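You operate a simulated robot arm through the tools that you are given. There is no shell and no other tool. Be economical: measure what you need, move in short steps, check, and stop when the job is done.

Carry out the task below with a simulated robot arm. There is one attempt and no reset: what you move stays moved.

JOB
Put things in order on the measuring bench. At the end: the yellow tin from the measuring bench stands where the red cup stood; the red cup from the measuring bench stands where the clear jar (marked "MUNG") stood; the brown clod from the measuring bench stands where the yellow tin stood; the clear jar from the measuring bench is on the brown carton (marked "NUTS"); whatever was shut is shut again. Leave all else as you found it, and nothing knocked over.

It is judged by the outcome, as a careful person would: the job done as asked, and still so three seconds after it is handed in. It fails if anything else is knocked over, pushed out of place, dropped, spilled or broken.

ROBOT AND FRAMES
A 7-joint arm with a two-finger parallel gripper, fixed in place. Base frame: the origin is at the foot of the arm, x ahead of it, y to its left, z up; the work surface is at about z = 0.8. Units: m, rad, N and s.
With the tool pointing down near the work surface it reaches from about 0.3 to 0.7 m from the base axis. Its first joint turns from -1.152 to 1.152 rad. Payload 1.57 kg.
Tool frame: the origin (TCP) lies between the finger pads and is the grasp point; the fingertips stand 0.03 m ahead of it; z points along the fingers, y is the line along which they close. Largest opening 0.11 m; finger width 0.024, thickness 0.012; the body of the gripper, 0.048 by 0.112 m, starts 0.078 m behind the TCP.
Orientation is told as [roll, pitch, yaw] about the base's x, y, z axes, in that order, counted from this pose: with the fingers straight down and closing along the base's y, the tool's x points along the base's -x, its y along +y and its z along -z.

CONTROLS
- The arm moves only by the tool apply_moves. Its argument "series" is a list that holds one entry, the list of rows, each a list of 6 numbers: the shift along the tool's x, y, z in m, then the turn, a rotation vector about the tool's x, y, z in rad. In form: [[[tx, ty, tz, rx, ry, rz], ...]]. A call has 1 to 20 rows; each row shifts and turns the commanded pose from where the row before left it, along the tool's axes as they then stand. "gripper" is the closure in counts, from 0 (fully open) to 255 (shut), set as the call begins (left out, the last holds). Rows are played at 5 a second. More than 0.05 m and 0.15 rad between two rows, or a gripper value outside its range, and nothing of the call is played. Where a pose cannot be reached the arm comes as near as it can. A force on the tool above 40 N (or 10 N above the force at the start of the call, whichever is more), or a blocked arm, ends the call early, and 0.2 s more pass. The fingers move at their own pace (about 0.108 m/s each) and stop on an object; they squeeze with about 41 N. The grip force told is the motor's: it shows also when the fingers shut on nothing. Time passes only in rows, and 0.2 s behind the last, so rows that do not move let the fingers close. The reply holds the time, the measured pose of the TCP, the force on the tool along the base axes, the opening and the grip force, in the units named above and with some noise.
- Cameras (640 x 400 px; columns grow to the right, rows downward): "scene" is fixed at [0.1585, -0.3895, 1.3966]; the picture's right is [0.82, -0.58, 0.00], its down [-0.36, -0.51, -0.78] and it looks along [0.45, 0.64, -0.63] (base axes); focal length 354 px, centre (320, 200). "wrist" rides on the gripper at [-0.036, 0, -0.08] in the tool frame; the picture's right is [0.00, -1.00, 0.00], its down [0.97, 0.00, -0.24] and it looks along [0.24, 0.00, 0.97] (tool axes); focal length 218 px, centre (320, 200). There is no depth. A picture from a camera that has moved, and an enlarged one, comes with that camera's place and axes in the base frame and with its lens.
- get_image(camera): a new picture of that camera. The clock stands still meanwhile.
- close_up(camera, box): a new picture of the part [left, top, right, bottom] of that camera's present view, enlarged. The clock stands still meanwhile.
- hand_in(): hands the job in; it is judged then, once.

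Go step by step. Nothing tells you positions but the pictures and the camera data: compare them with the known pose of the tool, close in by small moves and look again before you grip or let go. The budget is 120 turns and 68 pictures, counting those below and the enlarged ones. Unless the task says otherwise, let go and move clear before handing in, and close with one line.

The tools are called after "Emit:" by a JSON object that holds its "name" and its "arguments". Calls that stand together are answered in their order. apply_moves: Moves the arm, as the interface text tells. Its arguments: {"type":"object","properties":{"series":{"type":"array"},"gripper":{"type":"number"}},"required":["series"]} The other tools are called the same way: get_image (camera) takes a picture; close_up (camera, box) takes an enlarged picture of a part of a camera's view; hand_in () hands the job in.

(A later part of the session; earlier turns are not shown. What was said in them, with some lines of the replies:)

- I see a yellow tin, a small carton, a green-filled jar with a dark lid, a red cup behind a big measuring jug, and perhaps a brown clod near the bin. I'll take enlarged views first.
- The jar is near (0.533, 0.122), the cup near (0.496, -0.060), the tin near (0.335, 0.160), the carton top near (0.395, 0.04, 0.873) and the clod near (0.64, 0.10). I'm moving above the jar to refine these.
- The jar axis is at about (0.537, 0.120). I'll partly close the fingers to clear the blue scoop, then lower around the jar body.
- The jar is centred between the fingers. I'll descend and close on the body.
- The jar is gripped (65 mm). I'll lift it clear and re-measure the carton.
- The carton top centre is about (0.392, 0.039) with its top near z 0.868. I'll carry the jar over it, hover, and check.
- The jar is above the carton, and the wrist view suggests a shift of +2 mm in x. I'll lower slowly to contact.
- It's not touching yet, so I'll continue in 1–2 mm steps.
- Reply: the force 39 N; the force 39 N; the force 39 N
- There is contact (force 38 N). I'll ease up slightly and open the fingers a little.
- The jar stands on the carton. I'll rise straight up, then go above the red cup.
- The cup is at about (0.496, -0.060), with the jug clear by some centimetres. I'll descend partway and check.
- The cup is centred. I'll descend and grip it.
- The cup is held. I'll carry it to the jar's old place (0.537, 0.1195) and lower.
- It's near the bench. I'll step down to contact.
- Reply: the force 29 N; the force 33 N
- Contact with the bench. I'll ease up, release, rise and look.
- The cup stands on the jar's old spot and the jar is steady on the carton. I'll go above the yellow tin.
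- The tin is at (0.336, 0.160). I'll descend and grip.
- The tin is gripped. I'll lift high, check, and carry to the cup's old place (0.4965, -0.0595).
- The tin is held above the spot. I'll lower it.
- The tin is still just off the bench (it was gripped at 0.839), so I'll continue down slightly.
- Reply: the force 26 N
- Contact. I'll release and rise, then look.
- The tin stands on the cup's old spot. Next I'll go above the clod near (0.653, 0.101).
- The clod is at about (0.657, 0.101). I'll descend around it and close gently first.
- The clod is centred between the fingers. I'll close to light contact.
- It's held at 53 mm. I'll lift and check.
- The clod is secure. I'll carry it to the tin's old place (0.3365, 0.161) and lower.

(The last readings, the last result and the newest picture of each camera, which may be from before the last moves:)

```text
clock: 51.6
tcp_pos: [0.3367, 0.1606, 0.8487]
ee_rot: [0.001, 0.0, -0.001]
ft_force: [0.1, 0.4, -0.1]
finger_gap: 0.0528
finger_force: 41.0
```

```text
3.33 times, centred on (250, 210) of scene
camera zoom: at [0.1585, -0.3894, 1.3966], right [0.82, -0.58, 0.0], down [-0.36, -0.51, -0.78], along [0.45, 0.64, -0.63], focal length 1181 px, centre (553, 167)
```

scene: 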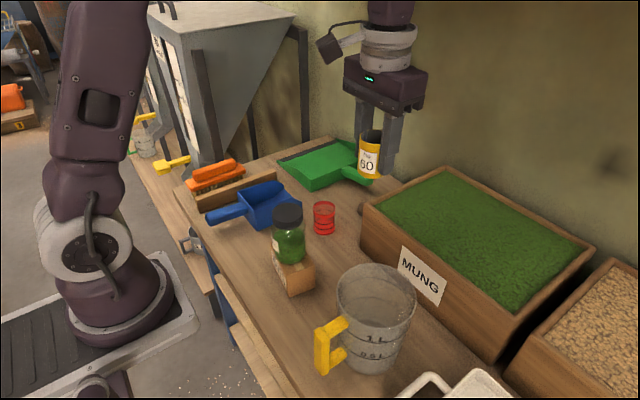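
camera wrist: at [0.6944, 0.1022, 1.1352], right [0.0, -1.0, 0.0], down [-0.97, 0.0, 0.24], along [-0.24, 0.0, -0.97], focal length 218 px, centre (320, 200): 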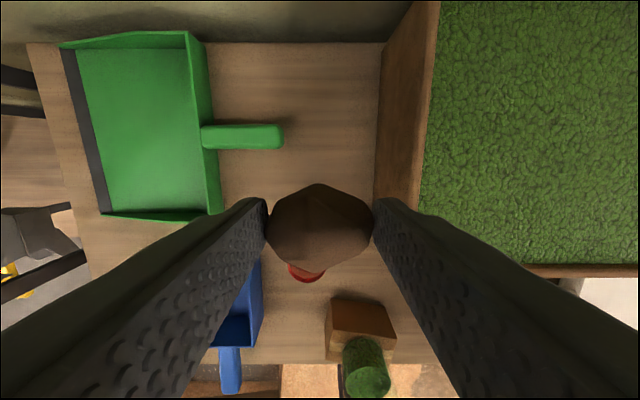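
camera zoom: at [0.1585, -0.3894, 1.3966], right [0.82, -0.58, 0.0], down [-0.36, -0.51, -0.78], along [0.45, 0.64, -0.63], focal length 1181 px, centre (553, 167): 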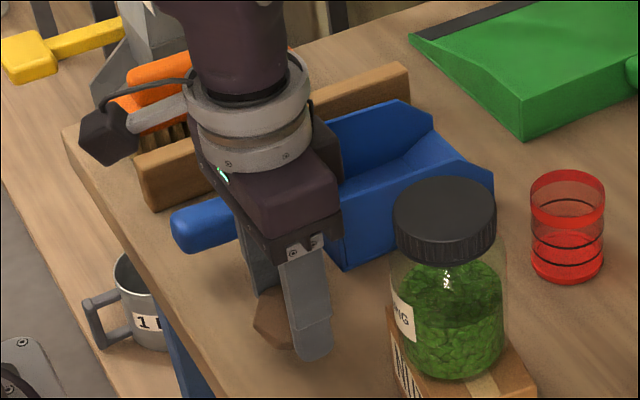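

Emit:
{"name": "apply_moves", "arguments": {"series": [[[0, 0, 0.005, 0, 0, 0], [0, 0, 0.004, 0, 0, 0], [0, 0, 0.002, 0, 0, 0], [0, 0, 0, 0, 0, 0]]]}}

Emit:
{"name": "apply_moves", "arguments": {"series": [[[0, 0, 0.002, 0, 0, 0], [0, 0, 0, 0, 0, 0]]]}}

Emit:
{"name": "apply_moves", "arguments": {"series": [[[0, 0, 0.0015, 0, 0, 0], [0, 0, 0, 0, 0, 0]]]}}

```text
clock: 52.6
tcp_pos: [0.3378, 0.1596, 0.8389]
ee_rot: [0.0, 0.0, 0.001]
ft_force: [0.0, -0.3, -1.3]
finger_gap: 0.0529
finger_force: 41.1
```

```text
clock: 53.2
tcp_pos: [0.3385, 0.1604, 0.8357]
ee_rot: [0.001, -0.001, -0.001]
ft_force: [0.2, -0.4, -0.3]
finger_gap: 0.0526
finger_force: 40.7
```

```text
clock: 53.8
tcp_pos: [0.3379, 0.1588, 0.8353]
ee_rot: [-0.001, 0.001, 0.0]
ft_force: [-0.1, -0.9, -1.0]
finger_gap: 0.0528
finger_force: 41.6
```

Emit:
{"name": "apply_moves", "arguments": {"series": [[[0, 0, 0.001, 0, 0, 0], [0, 0, 0, 0, 0, 0]]]}}

Emit:
{"name": "apply_moves", "arguments": {"series": [[[0, 0, 0.001, 0, 0, 0], [0, 0, 0, 0, 0, 0]]]}}

```text
clock: 54.4
tcp_pos: [0.3375, 0.1602, 0.8349]
ee_rot: [0.001, 0.0, 0.0]
ft_force: [-0.2, -1.8, 23.5]
finger_gap: 0.0528
finger_force: 40.8
```

```text
clock: 55.0
tcp_pos: [0.3392, 0.1598, 0.835]
ee_rot: [0.001, 0.001, 0.001]
ft_force: [-4.2, -1.5, 34.2]
finger_gap: 0.0527
finger_force: 40.0
```

The clod touches the bench. I'll ease up, release and rise.

Emit:
{"name": "apply_moves", "arguments": {"series": [[[0, 0, -0.001, 0, 0, 0], [0, 0, 0, 0, 0, 0]]]}}

Emit:
{"name": "apply_moves", "arguments": {"series": [[[0, 0, 0, 0, 0, 0], [0, 0, 0, 0, 0, 0], [0, 0, 0, 0, 0, 0]]], "gripper": 60}}

Emit:
{"name": "apply_moves", "arguments": {"series": [[[0, 0, -0.02, 0, 0, 0], [0, 0, -0.04, 0, 0, 0], [0, 0, -0.045, 0, 0, 0], [0, 0, -0.045, 0, 0, 0], [0, 0, -0.045, 0, 0, 0], [0, 0, -0.045, 0, 0, 0], [0, 0, -0.045, 0, 0, 0], [0, 0, 0, 0, 0, 0]]]}}

Emit:
{"name": "get_image", "arguments": {"camera": "scene"}}

Emit:
{"name": "get_image", "arguments": {"camera": "wrist"}}

Emit:
{"name": "close_up", "arguments": {"camera": "scene", "box": [170, 130, 410, 310]}}

```text
clock: 55.6
tcp_pos: [0.3392, 0.1602, 0.8344]
ee_rot: [0.0, -0.001, -0.001]
ft_force: [-0.2, -0.5, 0.0]
finger_gap: 0.0526
finger_force: 41.1
```

```text
clock: 56.4
tcp_pos: [0.3389, 0.1602, 0.8351]
ee_rot: [0.0, 0.0, 0.001]
ft_force: [-1.0, -0.6, 1.0]
finger_gap: 0.0841
finger_force: 0.1
```

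```text
clock: 58.2
tcp_pos: [0.336, 0.1602, 1.1194]
ee_rot: [0.001, 0.0, -0.001]
ft_force: [0.0, 1.2, -0.1]
finger_gap: 0.0842
finger_force: 0.1
```

```text
30 pictures are left
```

scene: 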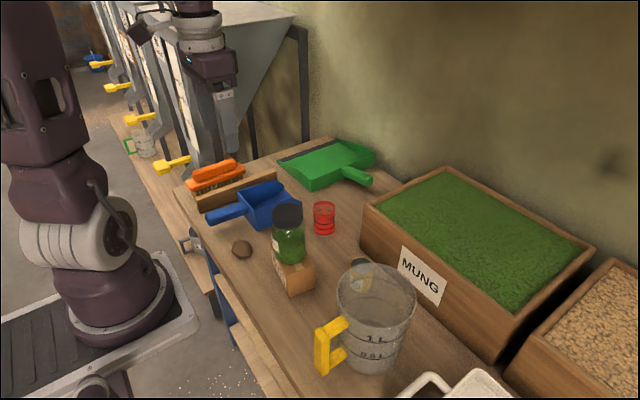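

```text
29 pictures are left
camera wrist: at [0.3738, 0.1599, 1.2004], right [0.0, -1.0, 0.0], down [-0.97, 0.0, 0.24], along [-0.24, 0.0, -0.97], focal length 218 px, centre (320, 200)
```

wrist: 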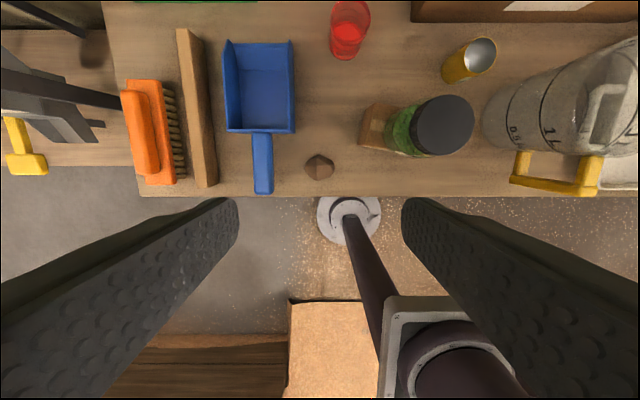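

```text
2.22 times, centred on (290, 220) of scene
camera zoom: at [0.1585, -0.3895, 1.3966], right [0.82, -0.58, 0.0], down [-0.36, -0.51, -0.78], along [0.45, 0.64, -0.63], focal length 787 px, centre (387, 156)
```

zoom: 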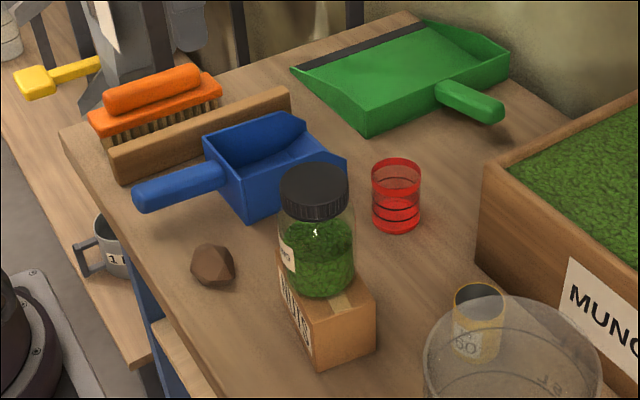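

All four things stand where asked: clod, tin, cup, and the jar on the carton with its lid still on. Nothing else has moved and the arm is clear, so I'm handing in.

Emit:
{"name": "hand_in", "arguments": {}}

```text
The job is handed in.
```

I've handed in the job, and the last pictures show everything as asked. The tin is where the red cup stood, the cup is where the jar stood, the clod is where the tin stood, and the jar is on the NUTS carton with its lid on. Nothing else looks moved.
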